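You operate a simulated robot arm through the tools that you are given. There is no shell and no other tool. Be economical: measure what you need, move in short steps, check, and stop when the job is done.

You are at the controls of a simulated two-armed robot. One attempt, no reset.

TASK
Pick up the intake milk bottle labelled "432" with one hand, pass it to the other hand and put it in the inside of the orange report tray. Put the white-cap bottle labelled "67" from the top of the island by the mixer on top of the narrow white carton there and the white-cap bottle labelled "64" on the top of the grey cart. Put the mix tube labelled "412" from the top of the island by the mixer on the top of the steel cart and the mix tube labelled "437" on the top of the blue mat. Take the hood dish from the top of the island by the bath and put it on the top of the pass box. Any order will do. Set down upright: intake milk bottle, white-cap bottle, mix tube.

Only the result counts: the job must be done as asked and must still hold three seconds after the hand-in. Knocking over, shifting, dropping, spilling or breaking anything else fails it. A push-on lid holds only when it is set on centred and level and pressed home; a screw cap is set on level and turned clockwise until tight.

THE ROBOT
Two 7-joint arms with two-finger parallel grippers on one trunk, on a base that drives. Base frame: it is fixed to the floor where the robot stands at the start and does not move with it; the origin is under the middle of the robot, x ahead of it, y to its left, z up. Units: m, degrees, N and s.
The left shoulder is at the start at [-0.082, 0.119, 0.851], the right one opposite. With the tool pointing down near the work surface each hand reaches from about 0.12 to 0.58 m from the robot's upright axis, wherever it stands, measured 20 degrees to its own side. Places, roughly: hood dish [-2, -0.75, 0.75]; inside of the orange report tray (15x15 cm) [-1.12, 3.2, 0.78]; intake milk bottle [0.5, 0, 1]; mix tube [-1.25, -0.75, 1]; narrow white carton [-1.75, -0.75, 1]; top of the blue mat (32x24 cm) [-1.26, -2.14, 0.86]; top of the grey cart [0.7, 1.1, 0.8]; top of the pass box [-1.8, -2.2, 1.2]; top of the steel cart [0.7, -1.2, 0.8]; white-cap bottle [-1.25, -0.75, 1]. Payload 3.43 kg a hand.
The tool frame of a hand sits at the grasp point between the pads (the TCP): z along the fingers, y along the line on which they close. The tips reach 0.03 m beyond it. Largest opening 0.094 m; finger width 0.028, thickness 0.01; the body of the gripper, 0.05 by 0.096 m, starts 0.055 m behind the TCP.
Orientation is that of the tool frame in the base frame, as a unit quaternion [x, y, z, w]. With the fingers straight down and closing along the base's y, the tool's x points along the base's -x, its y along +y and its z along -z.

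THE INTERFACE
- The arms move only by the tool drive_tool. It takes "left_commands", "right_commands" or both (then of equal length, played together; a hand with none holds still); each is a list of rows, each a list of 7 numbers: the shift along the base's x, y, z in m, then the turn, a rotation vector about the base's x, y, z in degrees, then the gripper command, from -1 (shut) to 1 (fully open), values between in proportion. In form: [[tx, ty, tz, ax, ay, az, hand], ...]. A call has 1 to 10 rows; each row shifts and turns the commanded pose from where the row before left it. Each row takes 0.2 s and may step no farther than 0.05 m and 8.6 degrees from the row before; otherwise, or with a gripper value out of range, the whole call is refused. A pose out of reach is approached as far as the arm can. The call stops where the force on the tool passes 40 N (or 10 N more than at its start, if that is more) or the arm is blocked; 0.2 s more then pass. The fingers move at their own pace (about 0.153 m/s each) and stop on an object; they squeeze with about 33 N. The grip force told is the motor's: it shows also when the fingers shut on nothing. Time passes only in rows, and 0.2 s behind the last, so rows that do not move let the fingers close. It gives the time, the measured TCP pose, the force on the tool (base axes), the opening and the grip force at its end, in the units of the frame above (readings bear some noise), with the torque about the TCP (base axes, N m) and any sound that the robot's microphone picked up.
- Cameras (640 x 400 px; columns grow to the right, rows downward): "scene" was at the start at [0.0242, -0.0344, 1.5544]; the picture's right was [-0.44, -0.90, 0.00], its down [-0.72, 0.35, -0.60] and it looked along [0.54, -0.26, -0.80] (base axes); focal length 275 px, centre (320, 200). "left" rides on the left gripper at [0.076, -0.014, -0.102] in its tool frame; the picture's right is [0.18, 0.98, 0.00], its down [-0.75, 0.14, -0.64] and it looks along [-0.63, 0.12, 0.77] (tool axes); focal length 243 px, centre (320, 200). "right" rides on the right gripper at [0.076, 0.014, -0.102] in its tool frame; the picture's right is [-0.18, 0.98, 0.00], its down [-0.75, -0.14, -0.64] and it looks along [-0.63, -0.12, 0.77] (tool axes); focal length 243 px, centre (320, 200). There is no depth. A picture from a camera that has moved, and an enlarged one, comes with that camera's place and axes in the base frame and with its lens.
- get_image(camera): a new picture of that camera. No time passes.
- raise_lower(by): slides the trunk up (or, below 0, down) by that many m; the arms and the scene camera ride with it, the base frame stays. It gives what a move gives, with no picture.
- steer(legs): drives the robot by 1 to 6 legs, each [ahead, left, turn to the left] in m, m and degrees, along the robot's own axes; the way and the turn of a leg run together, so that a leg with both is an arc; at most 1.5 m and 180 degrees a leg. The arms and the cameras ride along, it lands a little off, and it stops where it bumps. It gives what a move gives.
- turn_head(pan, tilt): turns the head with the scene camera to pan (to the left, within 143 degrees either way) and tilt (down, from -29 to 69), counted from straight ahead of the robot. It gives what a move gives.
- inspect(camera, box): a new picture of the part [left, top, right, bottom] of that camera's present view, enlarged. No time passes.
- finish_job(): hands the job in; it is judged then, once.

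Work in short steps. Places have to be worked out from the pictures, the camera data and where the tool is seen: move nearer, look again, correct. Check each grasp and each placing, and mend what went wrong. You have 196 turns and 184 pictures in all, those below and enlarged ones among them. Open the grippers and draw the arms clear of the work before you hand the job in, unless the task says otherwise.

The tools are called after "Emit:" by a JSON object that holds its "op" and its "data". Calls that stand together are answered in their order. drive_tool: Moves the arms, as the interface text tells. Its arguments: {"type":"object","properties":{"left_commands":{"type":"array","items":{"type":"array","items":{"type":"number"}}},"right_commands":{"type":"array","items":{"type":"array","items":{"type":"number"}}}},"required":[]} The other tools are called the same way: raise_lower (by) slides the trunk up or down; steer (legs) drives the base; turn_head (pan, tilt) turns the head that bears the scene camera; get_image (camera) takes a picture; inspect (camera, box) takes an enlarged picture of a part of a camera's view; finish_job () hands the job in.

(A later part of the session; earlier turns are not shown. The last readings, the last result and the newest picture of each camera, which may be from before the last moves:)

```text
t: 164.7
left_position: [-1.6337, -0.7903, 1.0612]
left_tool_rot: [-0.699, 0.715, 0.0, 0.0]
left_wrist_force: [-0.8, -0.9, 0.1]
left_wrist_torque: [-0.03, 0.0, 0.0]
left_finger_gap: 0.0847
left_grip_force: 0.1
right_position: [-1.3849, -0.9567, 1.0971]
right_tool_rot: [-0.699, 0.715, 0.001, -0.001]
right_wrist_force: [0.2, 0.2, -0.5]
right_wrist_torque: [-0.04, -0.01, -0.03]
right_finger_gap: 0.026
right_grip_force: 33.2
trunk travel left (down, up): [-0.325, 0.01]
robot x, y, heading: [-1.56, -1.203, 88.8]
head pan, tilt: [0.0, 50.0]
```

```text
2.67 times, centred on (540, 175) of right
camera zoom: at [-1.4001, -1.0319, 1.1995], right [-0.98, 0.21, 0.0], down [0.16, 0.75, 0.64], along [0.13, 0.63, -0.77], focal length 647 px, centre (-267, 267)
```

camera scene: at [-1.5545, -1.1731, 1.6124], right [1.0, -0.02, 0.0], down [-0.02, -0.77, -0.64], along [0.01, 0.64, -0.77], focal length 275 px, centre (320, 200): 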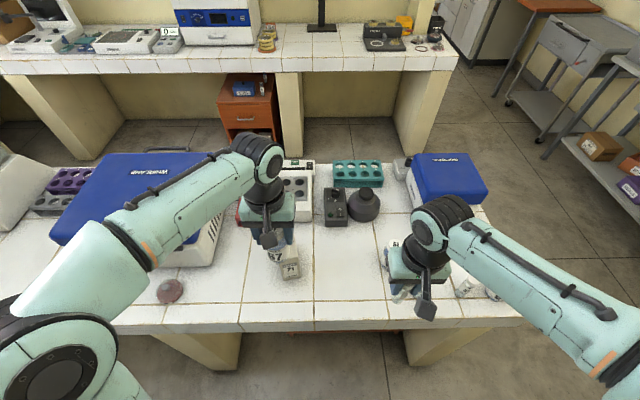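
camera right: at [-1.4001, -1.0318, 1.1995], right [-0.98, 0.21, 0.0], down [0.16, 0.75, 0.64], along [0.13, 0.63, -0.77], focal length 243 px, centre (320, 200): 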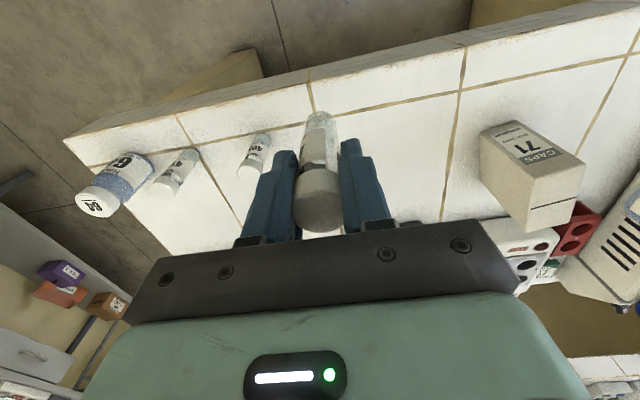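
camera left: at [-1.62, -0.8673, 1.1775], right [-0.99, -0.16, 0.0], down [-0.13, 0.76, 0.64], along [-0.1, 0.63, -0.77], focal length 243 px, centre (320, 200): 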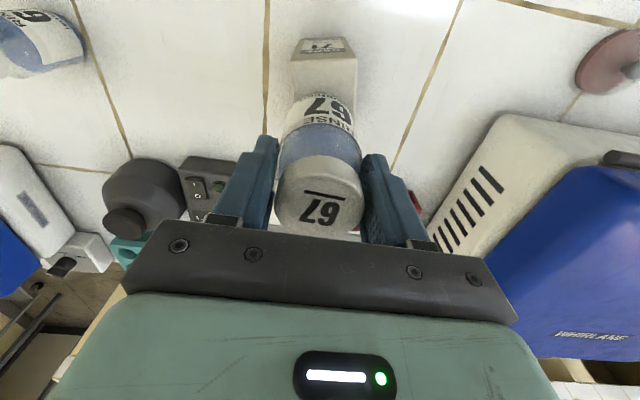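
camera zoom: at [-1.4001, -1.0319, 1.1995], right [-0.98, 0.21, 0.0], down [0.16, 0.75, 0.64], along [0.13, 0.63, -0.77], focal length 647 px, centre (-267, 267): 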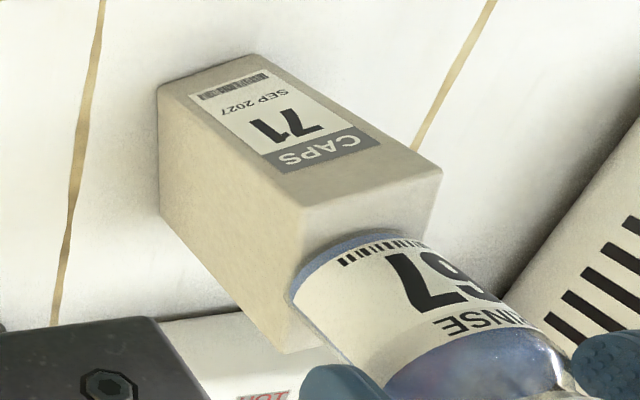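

It stays put. I rise and withdraw backwards with the fingers straddling clear, then check.

Emit:
{"op": "drive_tool", "data": {"left_commands": [[0, 0, 0.03, 0, 0, 0, 1], [0, 0, 0.03, 0, 0, 0, 1], [0, -0.03, 0.01, 0, 0, 0, 1], [0, -0.04, 0.01, 0, 0, 0, 1], [0, -0.04, 0.01, 0, 0, 0, 1], [0, -0.04, 0, 0, 0, 0, 1], [0, -0.04, 0, 0, 0, 0, 1]]}}

Emit:
{"op": "get_image", "data": {"camera": "scene"}}

Emit:
{"op": "inspect", "data": {"camera": "right", "box": [440, 100, 640, 250]}}

```text
t: 166.3
left_position: [-1.6348, -0.9808, 1.1501]
left_tool_rot: [-0.7, 0.715, 0.0, 0.0]
left_wrist_force: [-0.3, 0.6, 0.6]
left_wrist_torque: [0.01, 0.0, -0.02]
left_finger_gap: 0.094
left_grip_force: 0.1
right_position: [-1.3855, -0.9571, 1.0971]
right_tool_rot: [-0.698, 0.716, 0.001, -0.001]
right_wrist_force: [-0.4, 0.2, -0.4]
right_wrist_torque: [0.01, -0.02, -0.02]
right_finger_gap: 0.0262
right_grip_force: 32.8
trunk travel left (down, up): [-0.325, 0.01]
robot x, y, heading: [-1.5581, -1.204, 88.9]
head pan, tilt: [0.0, 50.0]
```

```text
96 pictures are left
camera scene: at [-1.5546, -1.1745, 1.6124], right [1.0, -0.02, 0.0], down [-0.02, -0.77, -0.64], along [0.01, 0.64, -0.77], focal length 275 px, centre (320, 200)
```

scene: 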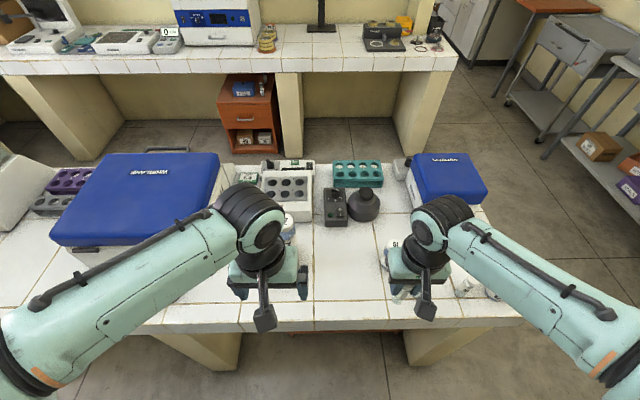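

```text
2.67 times, centred on (540, 175) of right
camera zoom: at [-1.4003, -1.0329, 1.1996], right [-0.98, 0.21, 0.0], down [0.16, 0.75, 0.64], along [0.13, 0.63, -0.77], focal length 647 px, centre (-267, 267)
```

zoom: 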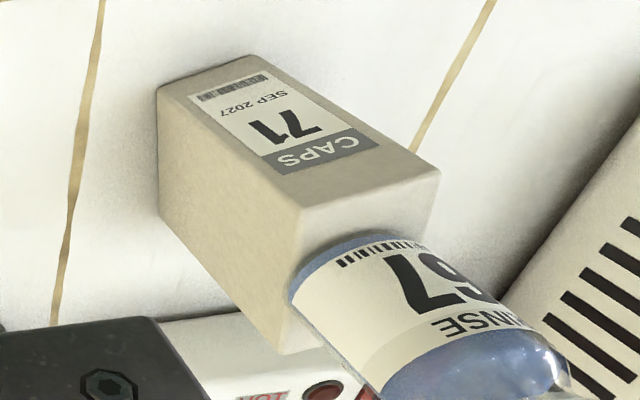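

67 stands firmly on the carton. Next the hood dish: I shift left along the island and look.

Emit:
{"op": "steer", "data": {"legs": [[0, 0.3, 0]]}}

Emit:
{"op": "turn_head", "data": {"pan": 5, "tilt": 50}}

Emit:
{"op": "get_image", "data": {"camera": "scene"}}

Emit:
{"op": "get_image", "data": {"camera": "left"}}

```text
t: 169.6
left_position: [-1.9369, -0.9719, 1.1485]
left_tool_rot: [-0.698, 0.716, 0.0, 0.0]
left_wrist_force: [0.3, 0.3, -1.4]
left_wrist_torque: [-0.02, 0.03, 0.0]
left_finger_gap: 0.094
left_grip_force: 0.1
right_position: [-1.6875, -0.9514, 1.0972]
right_tool_rot: [-0.696, 0.718, 0.001, -0.001]
right_wrist_force: [0.4, -0.4, 0.2]
right_wrist_torque: [-0.02, -0.02, 0.02]
right_finger_gap: 0.0262
right_grip_force: 32.8
trunk travel left (down, up): [-0.325, 0.01]
robot x, y, heading: [-1.8615, -1.1975, 88.4]
head pan, tilt: [0.0, 50.0]
```

```text
t: 170.3
left_position: [-1.9364, -0.9729, 1.1497]
left_tool_rot: [-0.697, 0.717, 0.0, 0.001]
left_wrist_force: [-0.7, 0.3, -1.0]
left_wrist_torque: [-0.01, -0.02, -0.01]
left_finger_gap: 0.094
left_grip_force: 0.1
right_position: [-1.688, -0.9516, 1.0961]
right_tool_rot: [-0.697, 0.717, 0.001, 0.0]
right_wrist_force: [0.0, -0.7, -0.7]
right_wrist_torque: [-0.01, 0.0, 0.01]
right_finger_gap: 0.0264
right_grip_force: 33.8
trunk travel left (down, up): [-0.325, 0.01]
robot x, y, heading: [-1.8596, -1.2001, 88.6]
head pan, tilt: [5.0, 50.0]
```

```text
94 pictures are left
camera scene: at [-1.865, -1.1677, 1.6125], right [1.0, 0.06, 0.0], down [0.05, -0.76, -0.64], along [-0.04, 0.64, -0.77], focal length 275 px, centre (320, 200)
```

scene: 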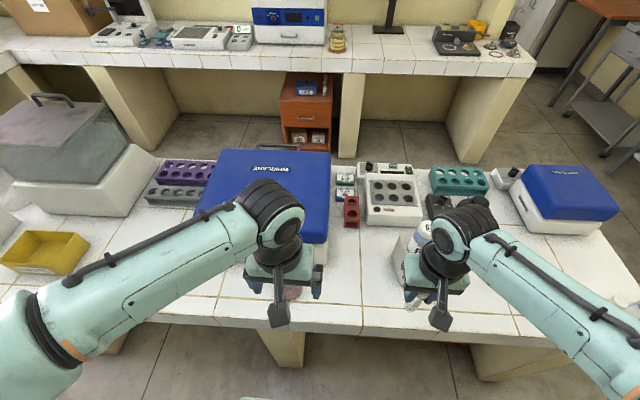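

```text
93 pictures are left
camera left: at [-1.9233, -1.0501, 1.2523], right [-0.99, -0.16, 0.0], down [-0.12, 0.76, 0.64], along [-0.1, 0.63, -0.77], focal length 243 px, centre (320, 200)
```

left: 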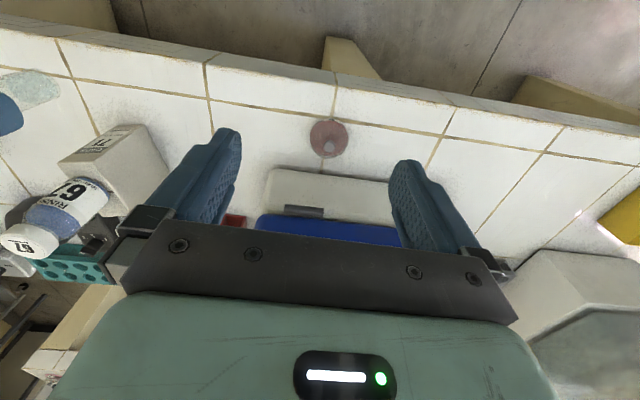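

I zoom on the dish with the left camera.

Emit:
{"op": "inspect", "data": {"camera": "left", "box": [280, 100, 380, 180]}}

```text
5.00 times, centred on (330, 140) of left
camera zoom: at [-1.9233, -1.0501, 1.2523], right [-0.99, -0.16, 0.0], down [-0.12, 0.76, 0.64], along [-0.1, 0.63, -0.77], focal length 1213 px, centre (270, 500)
```

zoom: 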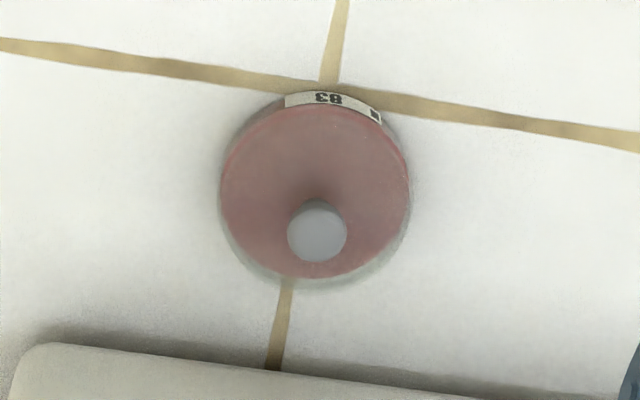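

The dish (≈64 mm wide, knobbed lid, "83") is at about [-1.967,-0.874]. I check the far-left of the scene for any other dish, and bring the left hand above this one.

Emit:
{"op": "drive_tool", "data": {"left_commands": [[-0.01, 0.03, -0.035, 0, 0, 0, 1], [-0.01, 0.03, -0.035, 0, 0, 0, 1], [-0.01, 0.03, -0.035, 0, 0, 0, 1], [0, 0.005, -0.04, 0, 0, 0, 1], [0, 0, -0.025, 0, 0, 0, 1], [0, 0, 0, 0, 0, 0, 1]]}}

Emit:
{"op": "get_image", "data": {"camera": "left"}}

Emit:
{"op": "inspect", "data": {"camera": "scene", "box": [0, 130, 220, 330]}}

```text
t: 171.7
left_position: [-1.9688, -0.8777, 0.9798]
left_tool_rot: [-0.698, 0.716, 0.001, 0.0]
left_wrist_force: [-0.3, -0.2, -0.6]
left_wrist_torque: [-0.02, 0.02, 0.02]
left_finger_gap: 0.094
left_grip_force: 0.1
right_position: [-1.6876, -0.951, 1.0963]
right_tool_rot: [-0.697, 0.717, 0.001, 0.0]
right_wrist_force: [-0.4, -0.7, 0.9]
right_wrist_torque: [-0.02, 0.01, 0.04]
right_finger_gap: 0.0261
right_grip_force: 32.7
trunk travel left (down, up): [-0.325, 0.01]
robot x, y, heading: [-1.859, -1.1968, 88.5]
head pan, tilt: [5.0, 50.0]
```

```text
91 pictures are left
camera left: at [-1.9556, -0.9547, 1.0823], right [-0.99, -0.16, 0.0], down [-0.12, 0.76, 0.64], along [-0.1, 0.63, -0.77], focal length 243 px, centre (320, 200)
```

left: 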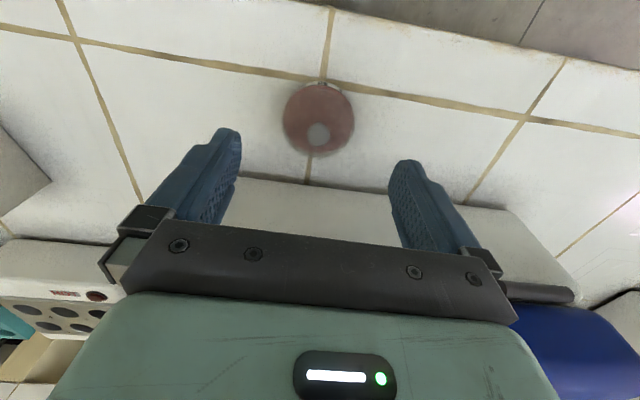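

```text
2.00 times, centred on (110, 230) of scene
camera zoom: at [-1.8651, -1.1678, 1.6125], right [1.0, 0.06, 0.0], down [0.05, -0.76, -0.64], along [-0.04, 0.64, -0.77], focal length 551 px, centre (740, 140)
```

zoom: 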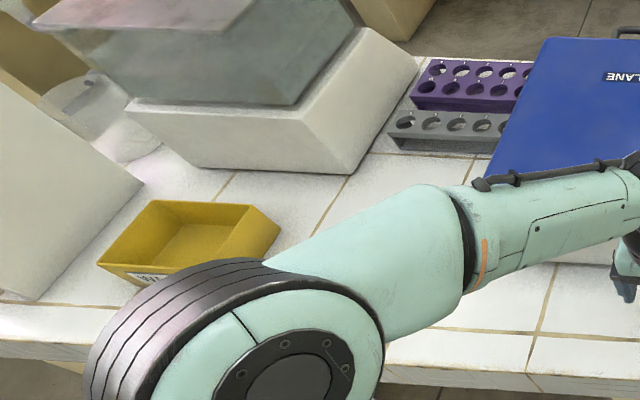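

No other dish in sight. The dish is centred at [-1.966,-0.877], directly below. I descend so the tips end ~4 mm above the tile and close.

Emit:
{"op": "drive_tool", "data": {"left_commands": [[0.002, 0.001, -0.03, 0, 0, 0, 1], [0, 0, -0.03, 0, 0, 0, 1], [0, 0, -0.015, 0, 0, 0, 1], [0, 0, -0.008, 0, 0, 0, 1], [0, 0, 0, 0, 0, 0, 0.6], [0, 0, 0, 0, 0, 0, 0], [0, 0, 0, 0, 0, 0, 0], [0, 0, 0, 0, 0, 0, 0]]}}

Emit:
{"op": "get_image", "data": {"camera": "left"}}

```text
t: 173.5
left_position: [-1.9649, -0.8777, 0.8969]
left_tool_rot: [-0.698, 0.716, 0.0, 0.0]
left_wrist_force: [-0.2, 0.5, 0.4]
left_wrist_torque: [-0.02, 0.02, 0.01]
left_finger_gap: 0.0622
left_grip_force: 32.6
right_position: [-1.6877, -0.951, 1.0968]
right_tool_rot: [-0.696, 0.718, 0.001, -0.001]
right_wrist_force: [-0.6, 0.3, -0.8]
right_wrist_torque: [0.0, 0.0, 0.0]
right_finger_gap: 0.0261
right_grip_force: 32.6
trunk travel left (down, up): [-0.325, 0.01]
robot x, y, heading: [-1.8592, -1.1943, 88.6]
head pan, tilt: [5.0, 50.0]
heard: snap
```

```text
89 pictures are left
camera left: at [-1.9525, -0.9548, 0.9996], right [-0.99, -0.16, 0.0], down [-0.12, 0.76, 0.64], along [-0.1, 0.63, -0.77], focal length 243 px, centre (320, 200)
```

left: 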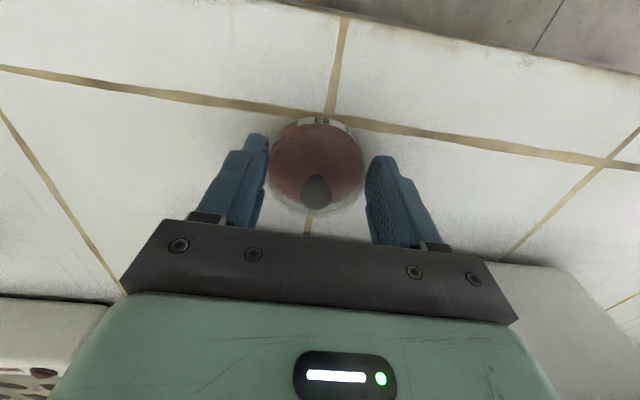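

A "snap" was heard; I inspect the dish closely before lifting.

Emit:
{"op": "inspect", "data": {"camera": "left", "box": [250, 100, 390, 230]}}

```text
3.08 times, centred on (320, 165) of left
camera zoom: at [-1.9525, -0.9548, 0.9996], right [-0.99, -0.16, 0.0], down [-0.12, 0.76, 0.64], along [-0.1, 0.63, -0.77], focal length 746 px, centre (320, 308)
```

zoom: 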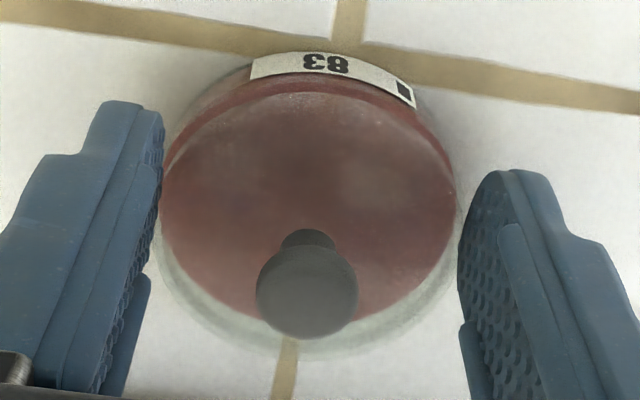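

It looks intact. I lift 3 cm and check that the whole dish comes along.

Emit:
{"op": "drive_tool", "data": {"left_commands": [[0, 0, 0.015, 0, 0, 0, 0], [0, 0, 0.015, 0, 0, 0, 0], [0, 0, 0, 0, 0, 0, 0]]}}

Emit:
{"op": "get_image", "data": {"camera": "left"}}

```text
t: 174.3
left_position: [-1.9659, -0.8783, 0.9263]
left_tool_rot: [-0.697, 0.717, 0.0, 0.0]
left_wrist_force: [0.3, -0.2, 0.6]
left_wrist_torque: [0.02, 0.02, 0.0]
left_finger_gap: 0.0617
left_grip_force: 32.9
right_position: [-1.687, -0.951, 1.0976]
right_tool_rot: [-0.697, 0.717, 0.001, 0.0]
right_wrist_force: [-0.1, 0.1, -0.2]
right_wrist_torque: [0.01, -0.02, -0.04]
right_finger_gap: 0.0262
right_grip_force: 33.3
trunk travel left (down, up): [-0.325, 0.01]
robot x, y, heading: [-1.8593, -1.2005, 88.6]
head pan, tilt: [5.0, 50.0]
```

```text
87 pictures are left
camera left: at [-1.9523, -0.9554, 1.0296], right [-0.99, -0.16, 0.0], down [-0.12, 0.76, 0.64], along [-0.1, 0.63, -0.77], focal length 243 px, centre (320, 200)
```

left: 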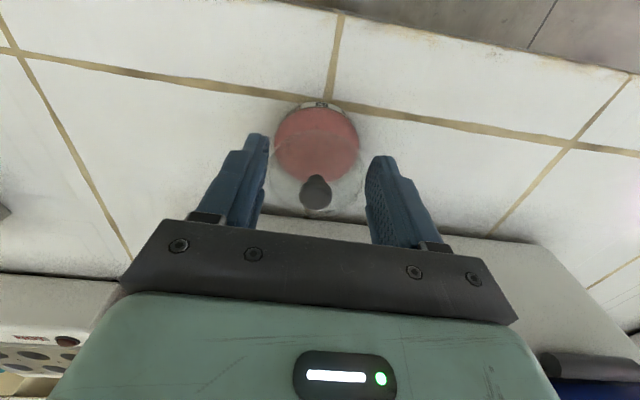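

Only the lid came up; the base stayed on the island. I zoom to understand the geometry before putting the lid back.

Emit:
{"op": "inspect", "data": {"camera": "left", "box": [250, 85, 390, 225]}}

```text
2.86 times, centred on (320, 155) of left
camera zoom: at [-1.9523, -0.9554, 1.0296], right [-0.99, -0.16, 0.0], down [-0.12, 0.76, 0.64], along [-0.1, 0.63, -0.77], focal length 693 px, centre (320, 329)
```

zoom: 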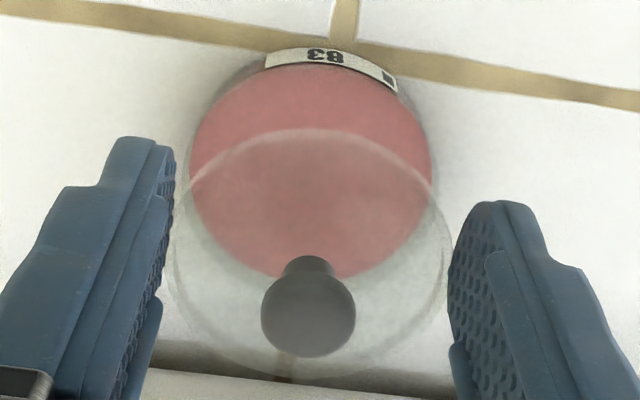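

Lid and base have about the same diameter, and my tips only caught the lid. I lower the lid straight back onto the base and press it home with the grip as is.

Emit:
{"op": "drive_tool", "data": {"left_commands": [[0, 0, -0.015, 0, 0, 0, 0], [0, 0, -0.012, 0, 0, 0, 0], [0, 0, -0.003, 0, 0, 0, 0], [0, 0, -0.002, 0, 0, 0, 0], [0, 0, 0, 0, 0, 0, 0]]}}

Emit:
{"op": "inspect", "data": {"camera": "left", "box": [250, 100, 390, 230]}}

```text
t: 175.5
left_position: [-1.9642, -0.8771, 0.8953]
left_tool_rot: [-0.698, 0.716, 0.001, 0.001]
left_wrist_force: [-7.3, -2.3, 27.6]
left_wrist_torque: [0.15, 0.38, 0.08]
left_finger_gap: 0.0618
left_grip_force: 32.8
right_position: [-1.6871, -0.9521, 1.0969]
right_tool_rot: [-0.697, 0.717, 0.001, 0.001]
right_wrist_force: [0.4, -0.1, -0.3]
right_wrist_torque: [-0.01, -0.01, 0.0]
right_finger_gap: 0.026
right_grip_force: 33.0
trunk travel left (down, up): [-0.325, 0.01]
robot x, y, heading: [-1.8605, -1.1987, 88.4]
head pan, tilt: [5.0, 50.0]
heard: snap
```

```text
3.08 times, centred on (320, 165) of left
camera zoom: at [-1.9514, -0.9549, 0.9987], right [-0.99, -0.16, 0.0], down [-0.12, 0.75, 0.65], along [-0.1, 0.64, -0.76], focal length 746 px, centre (320, 308)
```

zoom: 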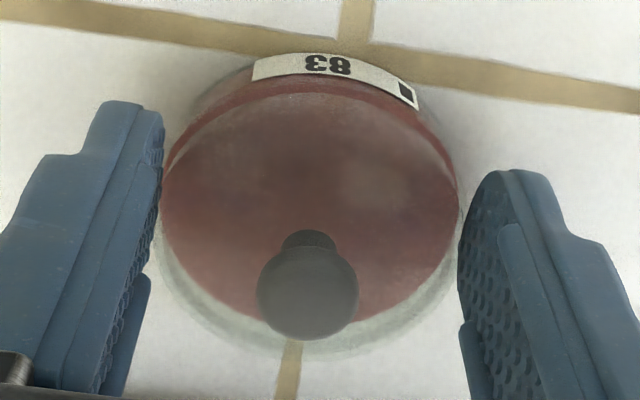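

A snap at 27 N down: the lid is pressed home. I open slightly, lower the tips in 2 mm steps until just off the tile, and look before regripping.

Emit:
{"op": "drive_tool", "data": {"left_commands": [[0, 0, 0.002, 0, 0, 0, 0], [0, 0, 0, 0, 0, 0, 0.6], [0, 0, 0, 0, 0, 0, 0.6], [0, 0, -0.002, 0, 0, 0, 0.6], [0, 0, -0.002, 0, 0, 0, 0.6], [0, 0, -0.002, 0, 0, 0, 0.6], [0, 0, -0.001, 0, 0, 0, 0.6], [0, 0, 0, 0, 0, 0, 0.6]]}}

Emit:
{"op": "inspect", "data": {"camera": "left", "box": [240, 90, 400, 230]}}

```text
t: 177.3
left_position: [-1.9653, -0.8763, 0.8889]
left_tool_rot: [-0.698, 0.716, 0.0, 0.0]
left_wrist_force: [0.0, 0.7, -0.9]
left_wrist_torque: [-0.01, -0.01, -0.01]
left_finger_gap: 0.0753
left_grip_force: 0.1
right_position: [-1.6875, -0.9517, 1.0958]
right_tool_rot: [-0.697, 0.717, 0.0, -0.001]
right_wrist_force: [1.2, 0.6, 0.5]
right_wrist_torque: [0.02, 0.03, -0.02]
right_finger_gap: 0.0261
right_grip_force: 33.4
trunk travel left (down, up): [-0.325, 0.01]
robot x, y, heading: [-1.8584, -1.1973, 88.5]
head pan, tilt: [5.0, 50.0]
```

```text
2.86 times, centred on (320, 160) of left
camera zoom: at [-1.9513, -0.9541, 0.9919], right [-0.99, -0.16, 0.0], down [-0.12, 0.76, 0.64], along [-0.1, 0.63, -0.77], focal length 693 px, centre (320, 314)
```

zoom: 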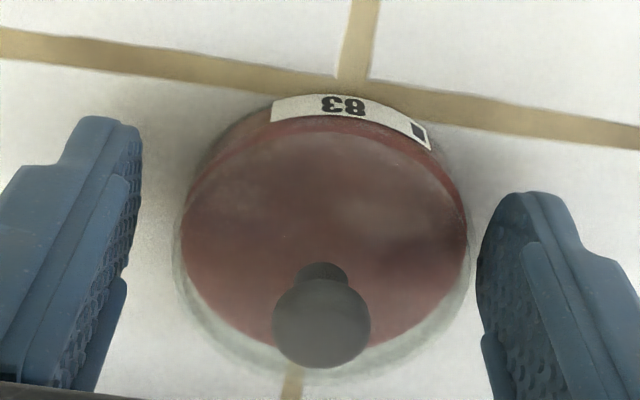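

Still no contact; dish sits ~4 mm towards the -x finger. I centre and go down a few mm more, watching for contact.

Emit:
{"op": "drive_tool", "data": {"left_commands": [[-0.004, 0, 0, 0, 0, 0, 0.6], [0, 0, -0.002, 0, 0, 0, 0.6], [0, 0, -0.002, 0, 0, 0, 0.6], [0, 0, 0, 0, 0, 0, 0.6]]}}

```text
t: 178.3
left_position: [-1.9694, -0.8769, 0.887]
left_tool_rot: [-0.698, 0.716, 0.001, 0.0]
left_wrist_force: [-0.3, -0.2, -1.1]
left_wrist_torque: [0.05, 0.0, -0.02]
left_finger_gap: 0.0755
left_grip_force: 0.0
right_position: [-1.6875, -0.9507, 1.0965]
right_tool_rot: [-0.696, 0.718, 0.001, 0.0]
right_wrist_force: [0.9, -1.2, 0.1]
right_wrist_torque: [0.03, 0.02, -0.01]
right_finger_gap: 0.0261
right_grip_force: 33.0
trunk travel left (down, up): [-0.325, 0.01]
robot x, y, heading: [-1.8583, -1.199, 88.7]
head pan, tilt: [5.0, 50.0]
```

Emit:
{"op": "drive_tool", "data": {"left_commands": [[0, 0, -0.002, 0, 0, 0, 0.6], [0, 0, -0.002, 0, 0, 0, 0.6], [0, 0, 0, 0, 0, 0, 0.6]]}}

Emit:
{"op": "inspect", "data": {"camera": "left", "box": [240, 90, 400, 230]}}

```text
t: 179.1
left_position: [-1.9685, -0.8773, 0.8809]
left_tool_rot: [-0.697, 0.717, 0.0, -0.001]
left_wrist_force: [1.0, 0.1, 0.5]
left_wrist_torque: [-0.01, -0.02, 0.02]
left_finger_gap: 0.0753
left_grip_force: 0.1
right_position: [-1.6872, -0.9508, 1.0974]
right_tool_rot: [-0.696, 0.718, 0.0, -0.001]
right_wrist_force: [0.9, -0.3, 0.1]
right_wrist_torque: [0.0, 0.02, 0.01]
right_finger_gap: 0.0261
right_grip_force: 33.3
trunk travel left (down, up): [-0.325, 0.01]
robot x, y, heading: [-1.8597, -1.1969, 88.3]
head pan, tilt: [5.0, 50.0]
```

```text
2.86 times, centred on (320, 160) of left
camera zoom: at [-1.9554, -0.9537, 0.9844], right [-0.99, -0.16, 0.0], down [-0.12, 0.76, 0.64], along [-0.1, 0.63, -0.77], focal length 693 px, centre (320, 314)
```

zoom: 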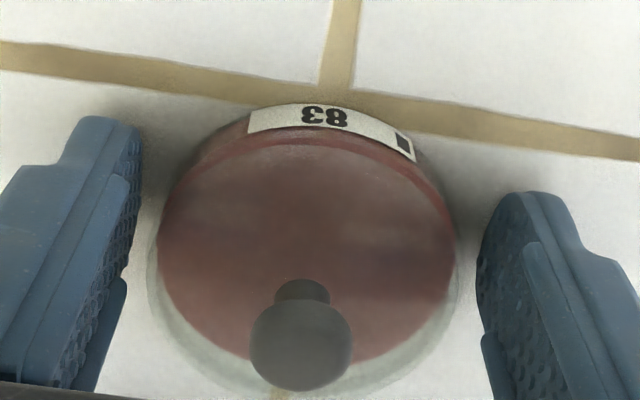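

Tips now at z≈0.851, well down the base wall. I close here and lift 2 cm to test.

Emit:
{"op": "drive_tool", "data": {"left_commands": [[0, 0, 0, 0, 0, 0, 0.3], [0, 0, 0, 0, 0, 0, 0.2], [0, 0, 0, 0, 0, 0, 0], [0, 0, 0, 0, 0, 0, 0], [0, 0, 0.01, 0, 0, 0, 0], [0, 0, 0.015, 0, 0, 0, 0], [0, 0, 0, 0, 0, 0, 0]]}}

Emit:
{"op": "inspect", "data": {"camera": "left", "box": [240, 90, 400, 230]}}

```text
t: 180.7
left_position: [-1.9687, -0.8759, 0.9066]
left_tool_rot: [-0.698, 0.717, 0.0, 0.001]
left_wrist_force: [-0.3, 0.0, -0.5]
left_wrist_torque: [-0.02, 0.01, -0.02]
left_finger_gap: 0.0667
left_grip_force: 33.3
right_position: [-1.6882, -0.9512, 1.0963]
right_tool_rot: [-0.697, 0.717, 0.0, -0.001]
right_wrist_force: [0.3, 0.0, -1.5]
right_wrist_torque: [0.0, 0.02, -0.01]
right_finger_gap: 0.026
right_grip_force: 32.3
trunk travel left (down, up): [-0.325, 0.01]
robot x, y, heading: [-1.8598, -1.1972, 88.4]
head pan, tilt: [5.0, 50.0]
```

```text
2.86 times, centred on (320, 160) of left
camera zoom: at [-1.9549, -0.9535, 1.0089], right [-0.99, -0.16, 0.0], down [-0.12, 0.76, 0.64], along [-0.1, 0.63, -0.77], focal length 693 px, centre (320, 314)
```

zoom: 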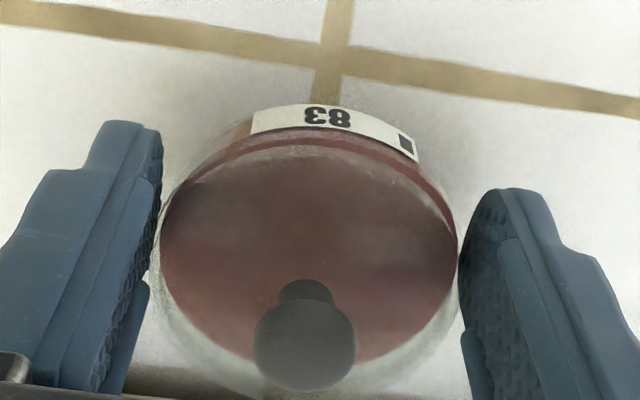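

The whole dish with its lid is lifted (grip 67 mm). I raise and pull both hands in, back off the island and turn round to face the bench and pass box.

Emit:
{"op": "drive_tool", "data": {"left_commands": [[0, 0, 0.04, 0, 0, 0, 0], [0, -0.01, 0.04, 0, 0, 0, 0], [0, -0.03, 0.035, 0, 0, 0, 0], [0, -0.04, 0.02, 0, 0, 0, 0], [0.01, -0.04, 0.02, 0, 0, 0, 0], [0.02, -0.02, 0, 0, 0, 0, 0]], "right_commands": [[0, 0, 0, 0, 0, 0, -1], [0, -0.01, 0, 0, 0, 0, -1], [0, -0.02, 0, 0, 0, 0, -1], [0, -0.02, 0, 0, 0, 0, -1], [0, -0.01, 0, 0, 0, 0, -1], [0, 0, 0, 0, 0, 0, -1]]}}

Emit:
{"op": "steer", "data": {"legs": [[-0.22, 0, 0], [0, 0, -175]]}}

Emit:
{"op": "turn_head", "data": {"pan": 0, "tilt": 30}}

Emit:
{"op": "get_image", "data": {"camera": "scene"}}

```text
t: 182.1
left_position: [-1.9382, -1.0154, 1.0622]
left_tool_rot: [-0.698, 0.716, 0.0, 0.0]
left_wrist_force: [0.9, -0.2, -0.9]
left_wrist_torque: [0.0, 0.01, -0.03]
left_finger_gap: 0.0667
left_grip_force: 33.0
right_position: [-1.688, -1.0112, 1.0964]
right_tool_rot: [-0.696, 0.718, -0.001, -0.001]
right_wrist_force: [0.0, 0.0, 0.0]
right_wrist_torque: [0.01, -0.01, 0.03]
right_finger_gap: 0.0261
right_grip_force: 32.7
trunk travel left (down, up): [-0.325, 0.01]
robot x, y, heading: [-1.858, -1.1975, 88.4]
head pan, tilt: [5.0, 50.0]
```

```text
t: 191.0
left_position: [-1.7768, -1.5978, 1.0613]
left_tool_rot: [0.694, 0.72, 0.0, 0.0]
left_wrist_force: [0.6, 1.1, -0.9]
left_wrist_torque: [-0.01, 0.0, 0.0]
left_finger_gap: 0.0666
left_grip_force: 32.9
right_position: [-2.0275, -1.6167, 1.0959]
right_tool_rot: [0.696, 0.719, 0.001, 0.001]
right_wrist_force: [0.2, -0.1, -0.4]
right_wrist_torque: [0.01, 0.02, -0.02]
right_finger_gap: 0.0262
right_grip_force: 32.6
trunk travel left (down, up): [-0.325, 0.01]
robot x, y, heading: [-1.8653, -1.4179, -88.0]
head pan, tilt: [5.0, 50.0]
```

```text
t: 191.8
left_position: [-1.7759, -1.5962, 1.0616]
left_tool_rot: [0.694, 0.72, 0.001, 0.0]
left_wrist_force: [-0.6, 0.0, -0.9]
left_wrist_torque: [0.01, -0.02, 0.02]
left_finger_gap: 0.067
left_grip_force: 33.2
right_position: [-2.0279, -1.6172, 1.0977]
right_tool_rot: [0.695, 0.719, 0.002, 0.0]
right_wrist_force: [-0.3, -0.3, -0.8]
right_wrist_torque: [0.02, -0.02, 0.04]
right_finger_gap: 0.0262
right_grip_force: 33.1
trunk travel left (down, up): [-0.325, 0.01]
robot x, y, heading: [-1.8688, -1.4226, -87.7]
head pan, tilt: [0.0, 30.0]
```

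```text
81 pictures are left
camera scene: at [-1.8626, -1.4677, 1.6419], right [-1.0, -0.04, 0.0], down [-0.02, 0.5, -0.87], along [0.03, -0.87, -0.5], focal length 275 px, centre (320, 200)
```

scene: 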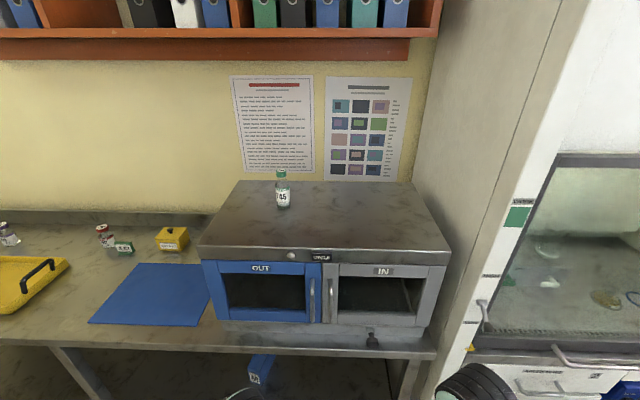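

The pass box top spans x -1.55…-2.15, y -1.96…-2.36, with a bottle "45" near [-1.72,-2.19]. I raise both hands (trunk to its top) before creeping closer.

Emit:
{"op": "raise_lower", "data": {"by": 0.01}}

Emit:
{"op": "drive_tool", "data": {"left_commands": [[0, 0, 0.04, 0, 0, 0, 0], [0, 0, 0.04, 0, 0, 0, 0], [0, 0, 0.04, 0, 0, 0, 0], [0, 0, 0.04, 0, 0, 0, 0], [0, 0, 0.04, 0, 0, 0, 0], [0, 0, 0, 0, 0, 0, 0]], "right_commands": [[0, 0.01, 0.03, 0, 0, 0, -1], [0, 0.01, 0.03, 0, 0, 0, -1], [0, 0.01, 0.03, 0, 0, 0, -1], [0, 0, 0, 0, 0, 0, -1], [0, 0, 0, 0, 0, 0, -1], [0, 0, 0, 0, 0, 0, -1]]}}

Emit:
{"op": "steer", "data": {"legs": [[0.2, 0, 0]]}}

Emit:
{"op": "turn_head", "data": {"pan": 10, "tilt": 55}}

Emit:
{"op": "get_image", "data": {"camera": "scene"}}

```text
t: 192.4
left_position: [-1.7766, -1.5984, 1.0718]
left_tool_rot: [0.694, 0.72, 0.0, 0.0]
left_wrist_force: [-0.5, -0.9, -1.5]
left_wrist_torque: [0.01, 0.02, -0.01]
left_finger_gap: 0.0668
left_grip_force: 33.9
right_position: [-2.0268, -1.6185, 1.1062]
right_tool_rot: [0.695, 0.719, 0.0, 0.001]
right_wrist_force: [-0.2, -0.6, -0.7]
right_wrist_torque: [0.02, -0.01, 0.01]
right_finger_gap: 0.0261
right_grip_force: 32.6
trunk travel left (down, up): [-0.335, 0.0]
robot x, y, heading: [-1.8657, -1.4195, -87.9]
head pan, tilt: [0.0, 30.0]
```

```text
t: 193.8
left_position: [-1.7787, -1.5977, 1.2732]
left_tool_rot: [0.694, 0.72, 0.0, 0.001]
left_wrist_force: [0.3, 0.0, -1.0]
left_wrist_torque: [0.05, -0.02, 0.04]
left_finger_gap: 0.0668
left_grip_force: 33.1
right_position: [-2.0287, -1.5865, 1.1952]
right_tool_rot: [0.695, 0.719, 0.001, 0.001]
right_wrist_force: [-0.6, 0.5, -1.0]
right_wrist_torque: [0.0, 0.0, -0.01]
right_finger_gap: 0.0264
right_grip_force: 33.1
trunk travel left (down, up): [-0.335, 0.0]
robot x, y, heading: [-1.8646, -1.4167, -88.0]
head pan, tilt: [0.0, 30.0]
```

```text
t: 195.4
left_position: [-1.7692, -1.7911, 1.2717]
left_tool_rot: [0.694, 0.72, 0.0, -0.001]
left_wrist_force: [-1.0, -0.5, -1.4]
left_wrist_torque: [0.0, -0.01, 0.02]
left_finger_gap: 0.0664
left_grip_force: 33.5
right_position: [-2.0204, -1.7811, 1.1949]
right_tool_rot: [0.694, 0.72, 0.001, 0.001]
right_wrist_force: [0.2, -0.2, -0.4]
right_wrist_torque: [0.0, -0.01, -0.03]
right_finger_gap: 0.0261
right_grip_force: 33.2
trunk travel left (down, up): [-0.335, 0.0]
robot x, y, heading: [-1.8578, -1.6174, -87.7]
head pan, tilt: [0.0, 30.0]
```

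```text
t: 196.3
left_position: [-1.7699, -1.793, 1.2718]
left_tool_rot: [0.693, 0.72, 0.0, 0.0]
left_wrist_force: [0.1, -0.3, -0.8]
left_wrist_torque: [0.02, 0.02, 0.01]
left_finger_gap: 0.0668
left_grip_force: 32.9
right_position: [-2.021, -1.7831, 1.1955]
right_tool_rot: [0.695, 0.719, 0.001, 0.0]
right_wrist_force: [-0.4, -0.1, -0.3]
right_wrist_torque: [0.0, 0.03, 0.0]
right_finger_gap: 0.0264
right_grip_force: 33.5
trunk travel left (down, up): [-0.335, 0.0]
robot x, y, heading: [-1.8594, -1.6164, -87.7]
head pan, tilt: [10.0, 55.0]
```

```text
80 pictures are left
camera scene: at [-1.8435, -1.6429, 1.6149], right [-0.98, -0.21, 0.0], down [-0.17, 0.8, -0.57], along [0.12, -0.56, -0.82], focal length 275 px, centre (320, 200)
```

scene: 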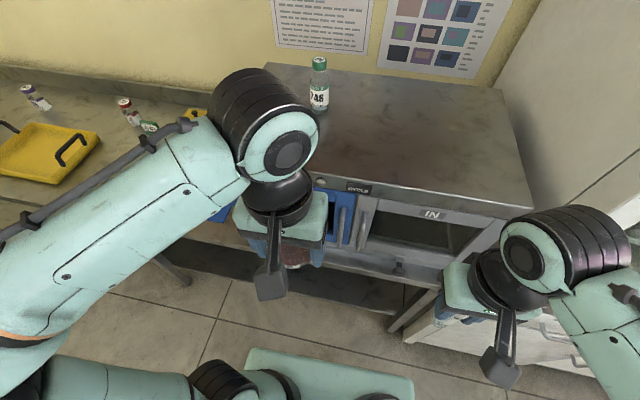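

There is visible floor between the torso and the bench. I creep 9 cm closer, then extend the left hand forward to see its reach.

Emit:
{"op": "steer", "data": {"legs": [[0.09, 0, 0]]}}

Emit:
{"op": "drive_tool", "data": {"left_commands": [[0, -0.04, 0, 0, 0, 0, 0], [0, -0.04, 0, 0, 0, 0, 0], [0, -0.04, 0, 0, 0, 0, 0], [0, -0.03, 0, 0, 0, 0, 0], [0, -0.03, 0, 0, 0, 0, 0], [0, 0, 0, 0, 0, 0, 0]]}}

Emit:
{"op": "get_image", "data": {"camera": "left"}}

Emit:
{"op": "get_image", "data": {"camera": "scene"}}

```text
t: 197.4
left_position: [-1.7661, -1.8801, 1.2711]
left_tool_rot: [0.694, 0.72, 0.0, 0.0]
left_wrist_force: [0.1, -0.5, -0.5]
left_wrist_torque: [0.01, 0.0, 0.01]
left_finger_gap: 0.0665
left_grip_force: 32.8
right_position: [-2.0169, -1.8712, 1.1947]
right_tool_rot: [0.695, 0.719, 0.0, 0.0]
right_wrist_force: [-0.5, 0.6, -0.8]
right_wrist_torque: [0.03, 0.0, -0.01]
right_finger_gap: 0.0261
right_grip_force: 33.3
trunk travel left (down, up): [-0.335, 0.0]
robot x, y, heading: [-1.8573, -1.7068, -87.8]
head pan, tilt: [10.0, 55.0]
```

```text
t: 198.8
left_position: [-1.7662, -2.0621, 1.271]
left_tool_rot: [0.694, 0.72, 0.0, 0.0]
left_wrist_force: [0.3, 0.1, -1.4]
left_wrist_torque: [-0.01, 0.03, 0.01]
left_finger_gap: 0.0666
left_grip_force: 32.6
right_position: [-2.017, -1.8696, 1.1955]
right_tool_rot: [0.695, 0.719, 0.0, 0.0]
right_wrist_force: [0.4, 0.4, 0.1]
right_wrist_torque: [0.0, 0.03, -0.03]
right_finger_gap: 0.0263
right_grip_force: 32.9
trunk travel left (down, up): [-0.335, 0.0]
robot x, y, heading: [-1.8532, -1.7015, -87.7]
head pan, tilt: [10.0, 55.0]
```

```text
79 pictures are left
camera left: at [-1.7823, -1.9863, 1.3747], right [0.98, 0.22, 0.0], down [0.17, -0.75, 0.64], along [0.14, -0.63, -0.77], focal length 243 px, centre (320, 200)
```

left: 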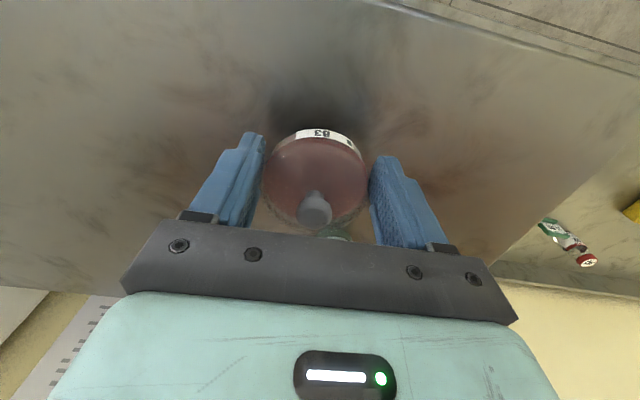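

```text
78 pictures are left
camera scene: at [-1.8398, -1.7325, 1.6149], right [-0.98, -0.21, 0.0], down [-0.17, 0.8, -0.57], along [0.12, -0.56, -0.82], focal length 275 px, centre (320, 200)
```

scene: 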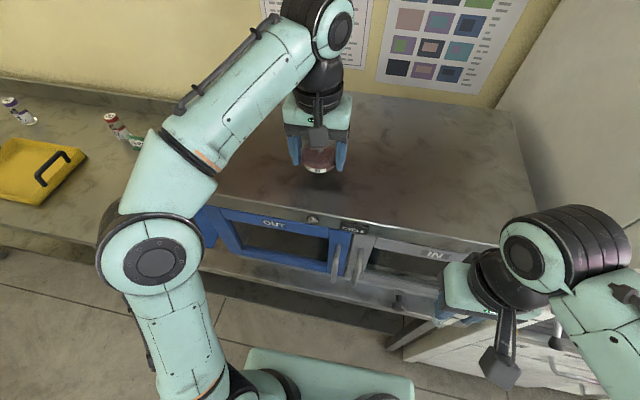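

The dish is over the box top (front edge ≈ y -1.98). I shift 6 cm in -x, away from bottle 45, and lower until contact.

Emit:
{"op": "drive_tool", "data": {"left_commands": [[-0.03, 0, 0, 0, 0, 0, 0], [-0.03, 0, 0, 0, 0, 0, 0], [0, 0, -0.015, 0, 0, 0, 0], [0, 0, -0.01, 0, 0, 0, 0], [0, 0, -0.004, 0, 0, 0, 0], [0, 0, 0, 0, 0, 0, 0]]}}

Emit:
{"op": "get_image", "data": {"camera": "left"}}

Emit:
{"op": "inspect", "data": {"camera": "scene", "box": [260, 80, 420, 220]}}

```text
t: 200.2
left_position: [-1.8273, -2.0605, 1.2428]
left_tool_rot: [0.694, 0.72, 0.001, 0.0]
left_wrist_force: [-0.2, 0.2, -0.8]
left_wrist_torque: [-0.06, -0.03, 0.01]
left_finger_gap: 0.0665
left_grip_force: 33.2
right_position: [-2.0171, -1.8708, 1.195]
right_tool_rot: [0.695, 0.719, 0.0, 0.0]
right_wrist_force: [0.9, 0.3, 0.2]
right_wrist_torque: [0.01, -0.02, -0.02]
right_finger_gap: 0.0265
right_grip_force: 32.8
trunk travel left (down, up): [-0.335, 0.0]
robot x, y, heading: [-1.8566, -1.705, -87.6]
head pan, tilt: [10.0, 55.0]
```

```text
77 pictures are left
camera left: at [-1.8417, -1.9858, 1.346], right [0.98, 0.22, 0.0], down [0.17, -0.75, 0.64], along [0.14, -0.63, -0.77], focal length 243 px, centre (320, 200)
```

left: 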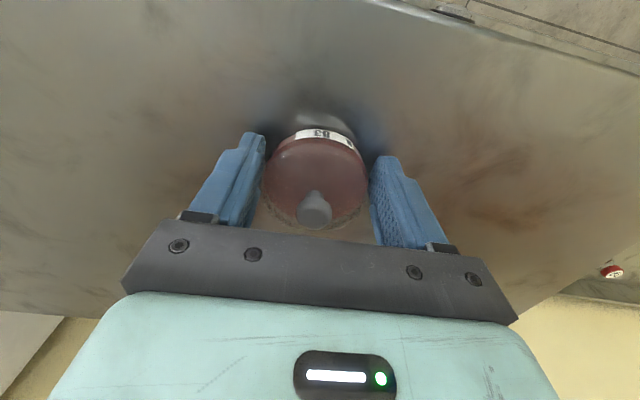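

```text
2.86 times, centred on (340, 150) of scene
camera zoom: at [-1.8399, -1.7331, 1.6149], right [-0.98, -0.21, 0.0], down [-0.17, 0.8, -0.57], along [0.12, -0.56, -0.82], focal length 787 px, centre (263, 343)
```

zoom: 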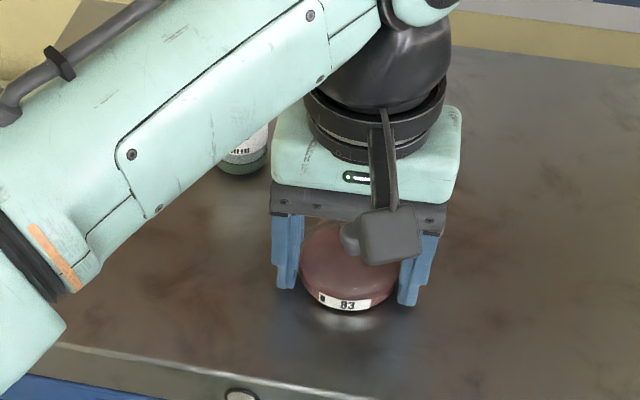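

Just above the surface. I lower in 4 mm steps until I feel contact.

Emit:
{"op": "drive_tool", "data": {"left_commands": [[0, 0, -0.004, 0, 0, 0, 0], [0, 0, -0.004, 0, 0, 0, 0], [0, 0, -0.003, 0, 0, 0, 0], [0, 0, 0, 0, 0, 0, 0]]}}

```text
t: 200.9
left_position: [-1.8267, -2.0598, 1.2404]
left_tool_rot: [0.695, 0.719, -0.008, 0.002]
left_wrist_force: [-0.3, -1.4, 14.1]
left_wrist_torque: [0.19, -0.41, 0.04]
left_finger_gap: 0.066
left_grip_force: 32.6
right_position: [-2.0163, -1.8713, 1.1948]
right_tool_rot: [0.695, 0.719, 0.0, 0.001]
right_wrist_force: [-0.8, -0.1, -0.1]
right_wrist_torque: [0.02, 0.0, -0.01]
right_finger_gap: 0.0261
right_grip_force: 33.2
trunk travel left (down, up): [-0.335, 0.0]
robot x, y, heading: [-1.8509, -1.7009, -87.7]
head pan, tilt: [10.0, 55.0]
stopped in row 3 (left hand): the force on the tool passed its limit at 46 N (the readings are from after the stop); the commanded pose is now the measured one
```

Contact at TCP z≈1.240. I release gently and check the dish.

Emit:
{"op": "drive_tool", "data": {"left_commands": [[0, 0, 0.001, 0, 0, 0, 0.2], [0, 0, 0, 0, 0, 0, 0.5], [0, 0, 0, 0, 0, 0, 0.8], [0, 0, 0, 0, 0, 0, 0.9]]}}

Emit:
{"op": "inspect", "data": {"camera": "scene", "box": [280, 120, 400, 200]}}

Emit:
{"op": "inspect", "data": {"camera": "left", "box": [240, 90, 400, 230]}}

```text
t: 201.9
left_position: [-1.8267, -2.0614, 1.2403]
left_tool_rot: [0.694, 0.72, -0.006, 0.001]
left_wrist_force: [-8.9, 0.9, 11.9]
left_wrist_torque: [0.21, -0.28, 0.22]
left_finger_gap: 0.0845
left_grip_force: 0.0
right_position: [-2.0181, -1.8709, 1.1945]
right_tool_rot: [0.695, 0.719, 0.001, 0.0]
right_wrist_force: [0.0, 0.7, -0.3]
right_wrist_torque: [0.0, 0.04, 0.02]
right_finger_gap: 0.0261
right_grip_force: 32.2
trunk travel left (down, up): [-0.335, 0.0]
robot x, y, heading: [-1.8547, -1.708, -87.9]
head pan, tilt: [10.0, 55.0]
```

```text
5.00 times, centred on (340, 160) of scene
camera zoom: at [-1.8418, -1.7324, 1.6149], right [-0.98, -0.21, 0.0], down [-0.17, 0.8, -0.57], along [0.12, -0.56, -0.82], focal length 1377 px, centre (220, 400)
```

zoom: 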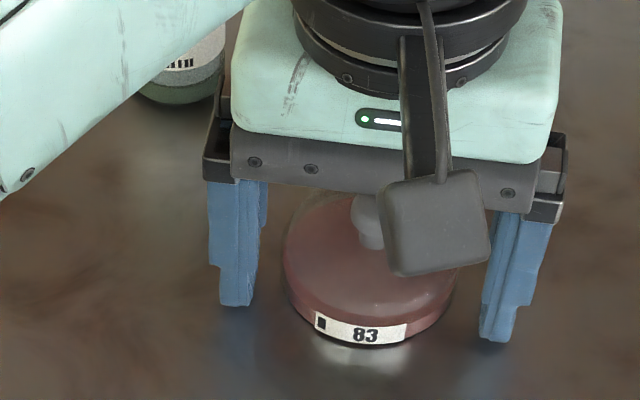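

```text
2.86 times, centred on (320, 160) of left
camera zoom: at [-1.8423, -1.9844, 1.3426], right [0.98, 0.22, -0.01], down [0.17, -0.74, 0.65], along [0.14, -0.64, -0.76], focal length 693 px, centre (320, 314)
```

zoom: 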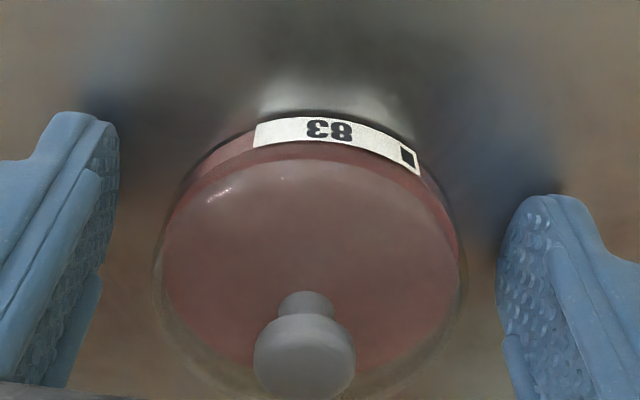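

The dish is flat with the lid on; a fingertip still touches the steel. I raise straight up and retract.

Emit:
{"op": "drive_tool", "data": {"left_commands": [[0, 0, 0.01, 0, 0, 0, 0.9], [0, 0, 0.025, 0, 0, 0, 1], [0, 0.005, 0.025, 0, 0, 0, 1], [0, 0.04, 0.01, 0, 0, 0, 1], [0, 0.045, 0, 0, 0, 0, 1], [0, 0.045, 0, 0, 0, 0, 1], [0, 0.045, 0, 0, 0, 0, 1]]}}

Emit:
{"op": "get_image", "data": {"camera": "scene"}}

```text
t: 203.5
left_position: [-1.826, -1.8778, 1.3102]
left_tool_rot: [0.694, 0.72, -0.007, 0.002]
left_wrist_force: [0.2, 0.0, 0.3]
left_wrist_torque: [-0.01, 0.0, -0.04]
left_finger_gap: 0.0941
left_grip_force: 0.1
right_position: [-2.0164, -1.8709, 1.1959]
right_tool_rot: [0.695, 0.719, 0.0, 0.001]
right_wrist_force: [-0.2, -0.9, 0.4]
right_wrist_torque: [-0.01, 0.0, 0.0]
right_finger_gap: 0.0264
right_grip_force: 33.0
trunk travel left (down, up): [-0.335, 0.0]
robot x, y, heading: [-1.858, -1.7062, -87.7]
head pan, tilt: [10.0, 55.0]
```

```text
73 pictures are left
camera scene: at [-1.8394, -1.7317, 1.6148], right [-0.98, -0.21, 0.0], down [-0.17, 0.8, -0.57], along [0.12, -0.56, -0.82], focal length 275 px, centre (320, 200)
```

scene: 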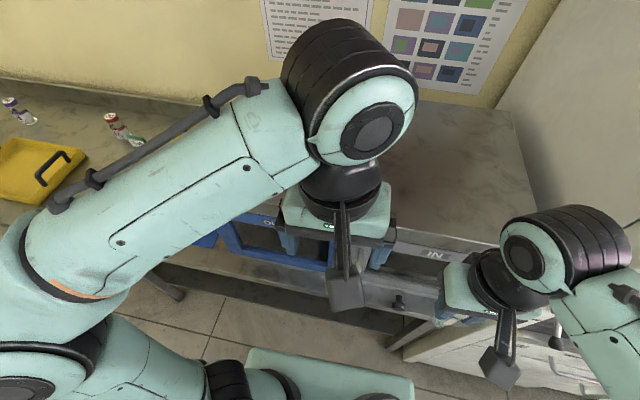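

I back off (checking the dish in passing) and strafe left to the blue mat.

Emit:
{"op": "steer", "data": {"legs": [[-0.2, 0, 0], [0, 0.72, 0]]}}

Emit:
{"op": "turn_head", "data": {"pan": -20, "tilt": 35}}

Emit:
{"op": "get_image", "data": {"camera": "scene"}}

Emit:
{"op": "get_image", "data": {"camera": "right"}}

```text
t: 211.6
left_position: [-1.0994, -1.6575, 1.3089]
left_tool_rot: [0.697, 0.717, -0.006, 0.001]
left_wrist_force: [1.0, -0.8, 0.0]
left_wrist_torque: [0.03, 0.0, 0.0]
left_finger_gap: 0.0941
left_grip_force: 0.1
right_position: [-1.2898, -1.6479, 1.1944]
right_tool_rot: [0.698, 0.716, 0.001, 0.001]
right_wrist_force: [0.4, 0.1, -0.5]
right_wrist_torque: [0.07, -0.02, -0.01]
right_finger_gap: 0.0259
right_grip_force: 32.9
trunk travel left (down, up): [-0.335, 0.0]
robot x, y, heading: [-1.1266, -1.4847, -88.3]
head pan, tilt: [10.0, 55.0]
```

```text
t: 212.5
left_position: [-1.0999, -1.6579, 1.3087]
left_tool_rot: [0.697, 0.717, -0.007, 0.002]
left_wrist_force: [0.5, 0.2, 0.3]
left_wrist_torque: [0.02, -0.02, -0.01]
left_finger_gap: 0.0937
left_grip_force: 0.1
right_position: [-1.2891, -1.647, 1.195]
right_tool_rot: [0.698, 0.716, 0.0, 0.001]
right_wrist_force: [0.6, 0.4, -1.0]
right_wrist_torque: [0.02, -0.01, 0.03]
right_finger_gap: 0.0259
right_grip_force: 33.1
trunk travel left (down, up): [-0.335, 0.0]
robot x, y, heading: [-1.1285, -1.4829, -88.4]
head pan, tilt: [-20.0, 35.0]
```

```text
72 pictures are left
camera scene: at [-1.1535, -1.5234, 1.6431], right [-0.95, 0.31, 0.0], down [0.18, 0.54, -0.82], along [-0.26, -0.78, -0.57], focal length 275 px, centre (320, 200)
```

scene: 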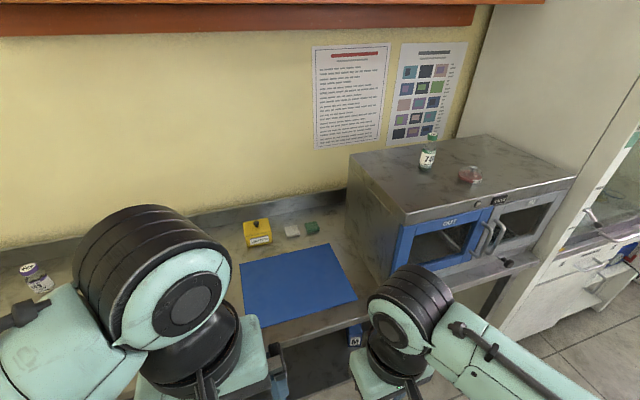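

```text
71 pictures are left
camera right: at [-1.2768, -1.5708, 1.2976], right [0.99, -0.16, 0.0], down [-0.12, -0.76, 0.64], along [-0.1, -0.63, -0.77], focal length 243 px, centre (320, 200)
```

right: 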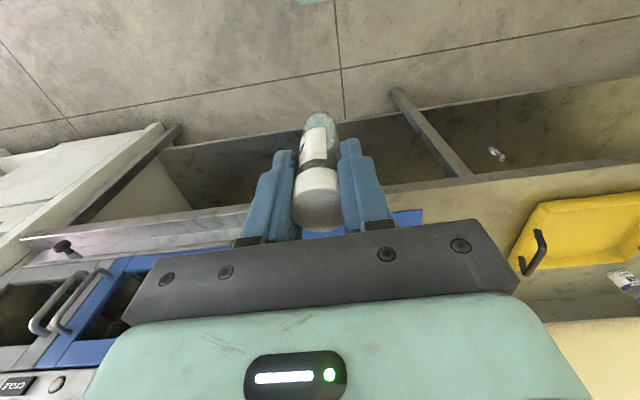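

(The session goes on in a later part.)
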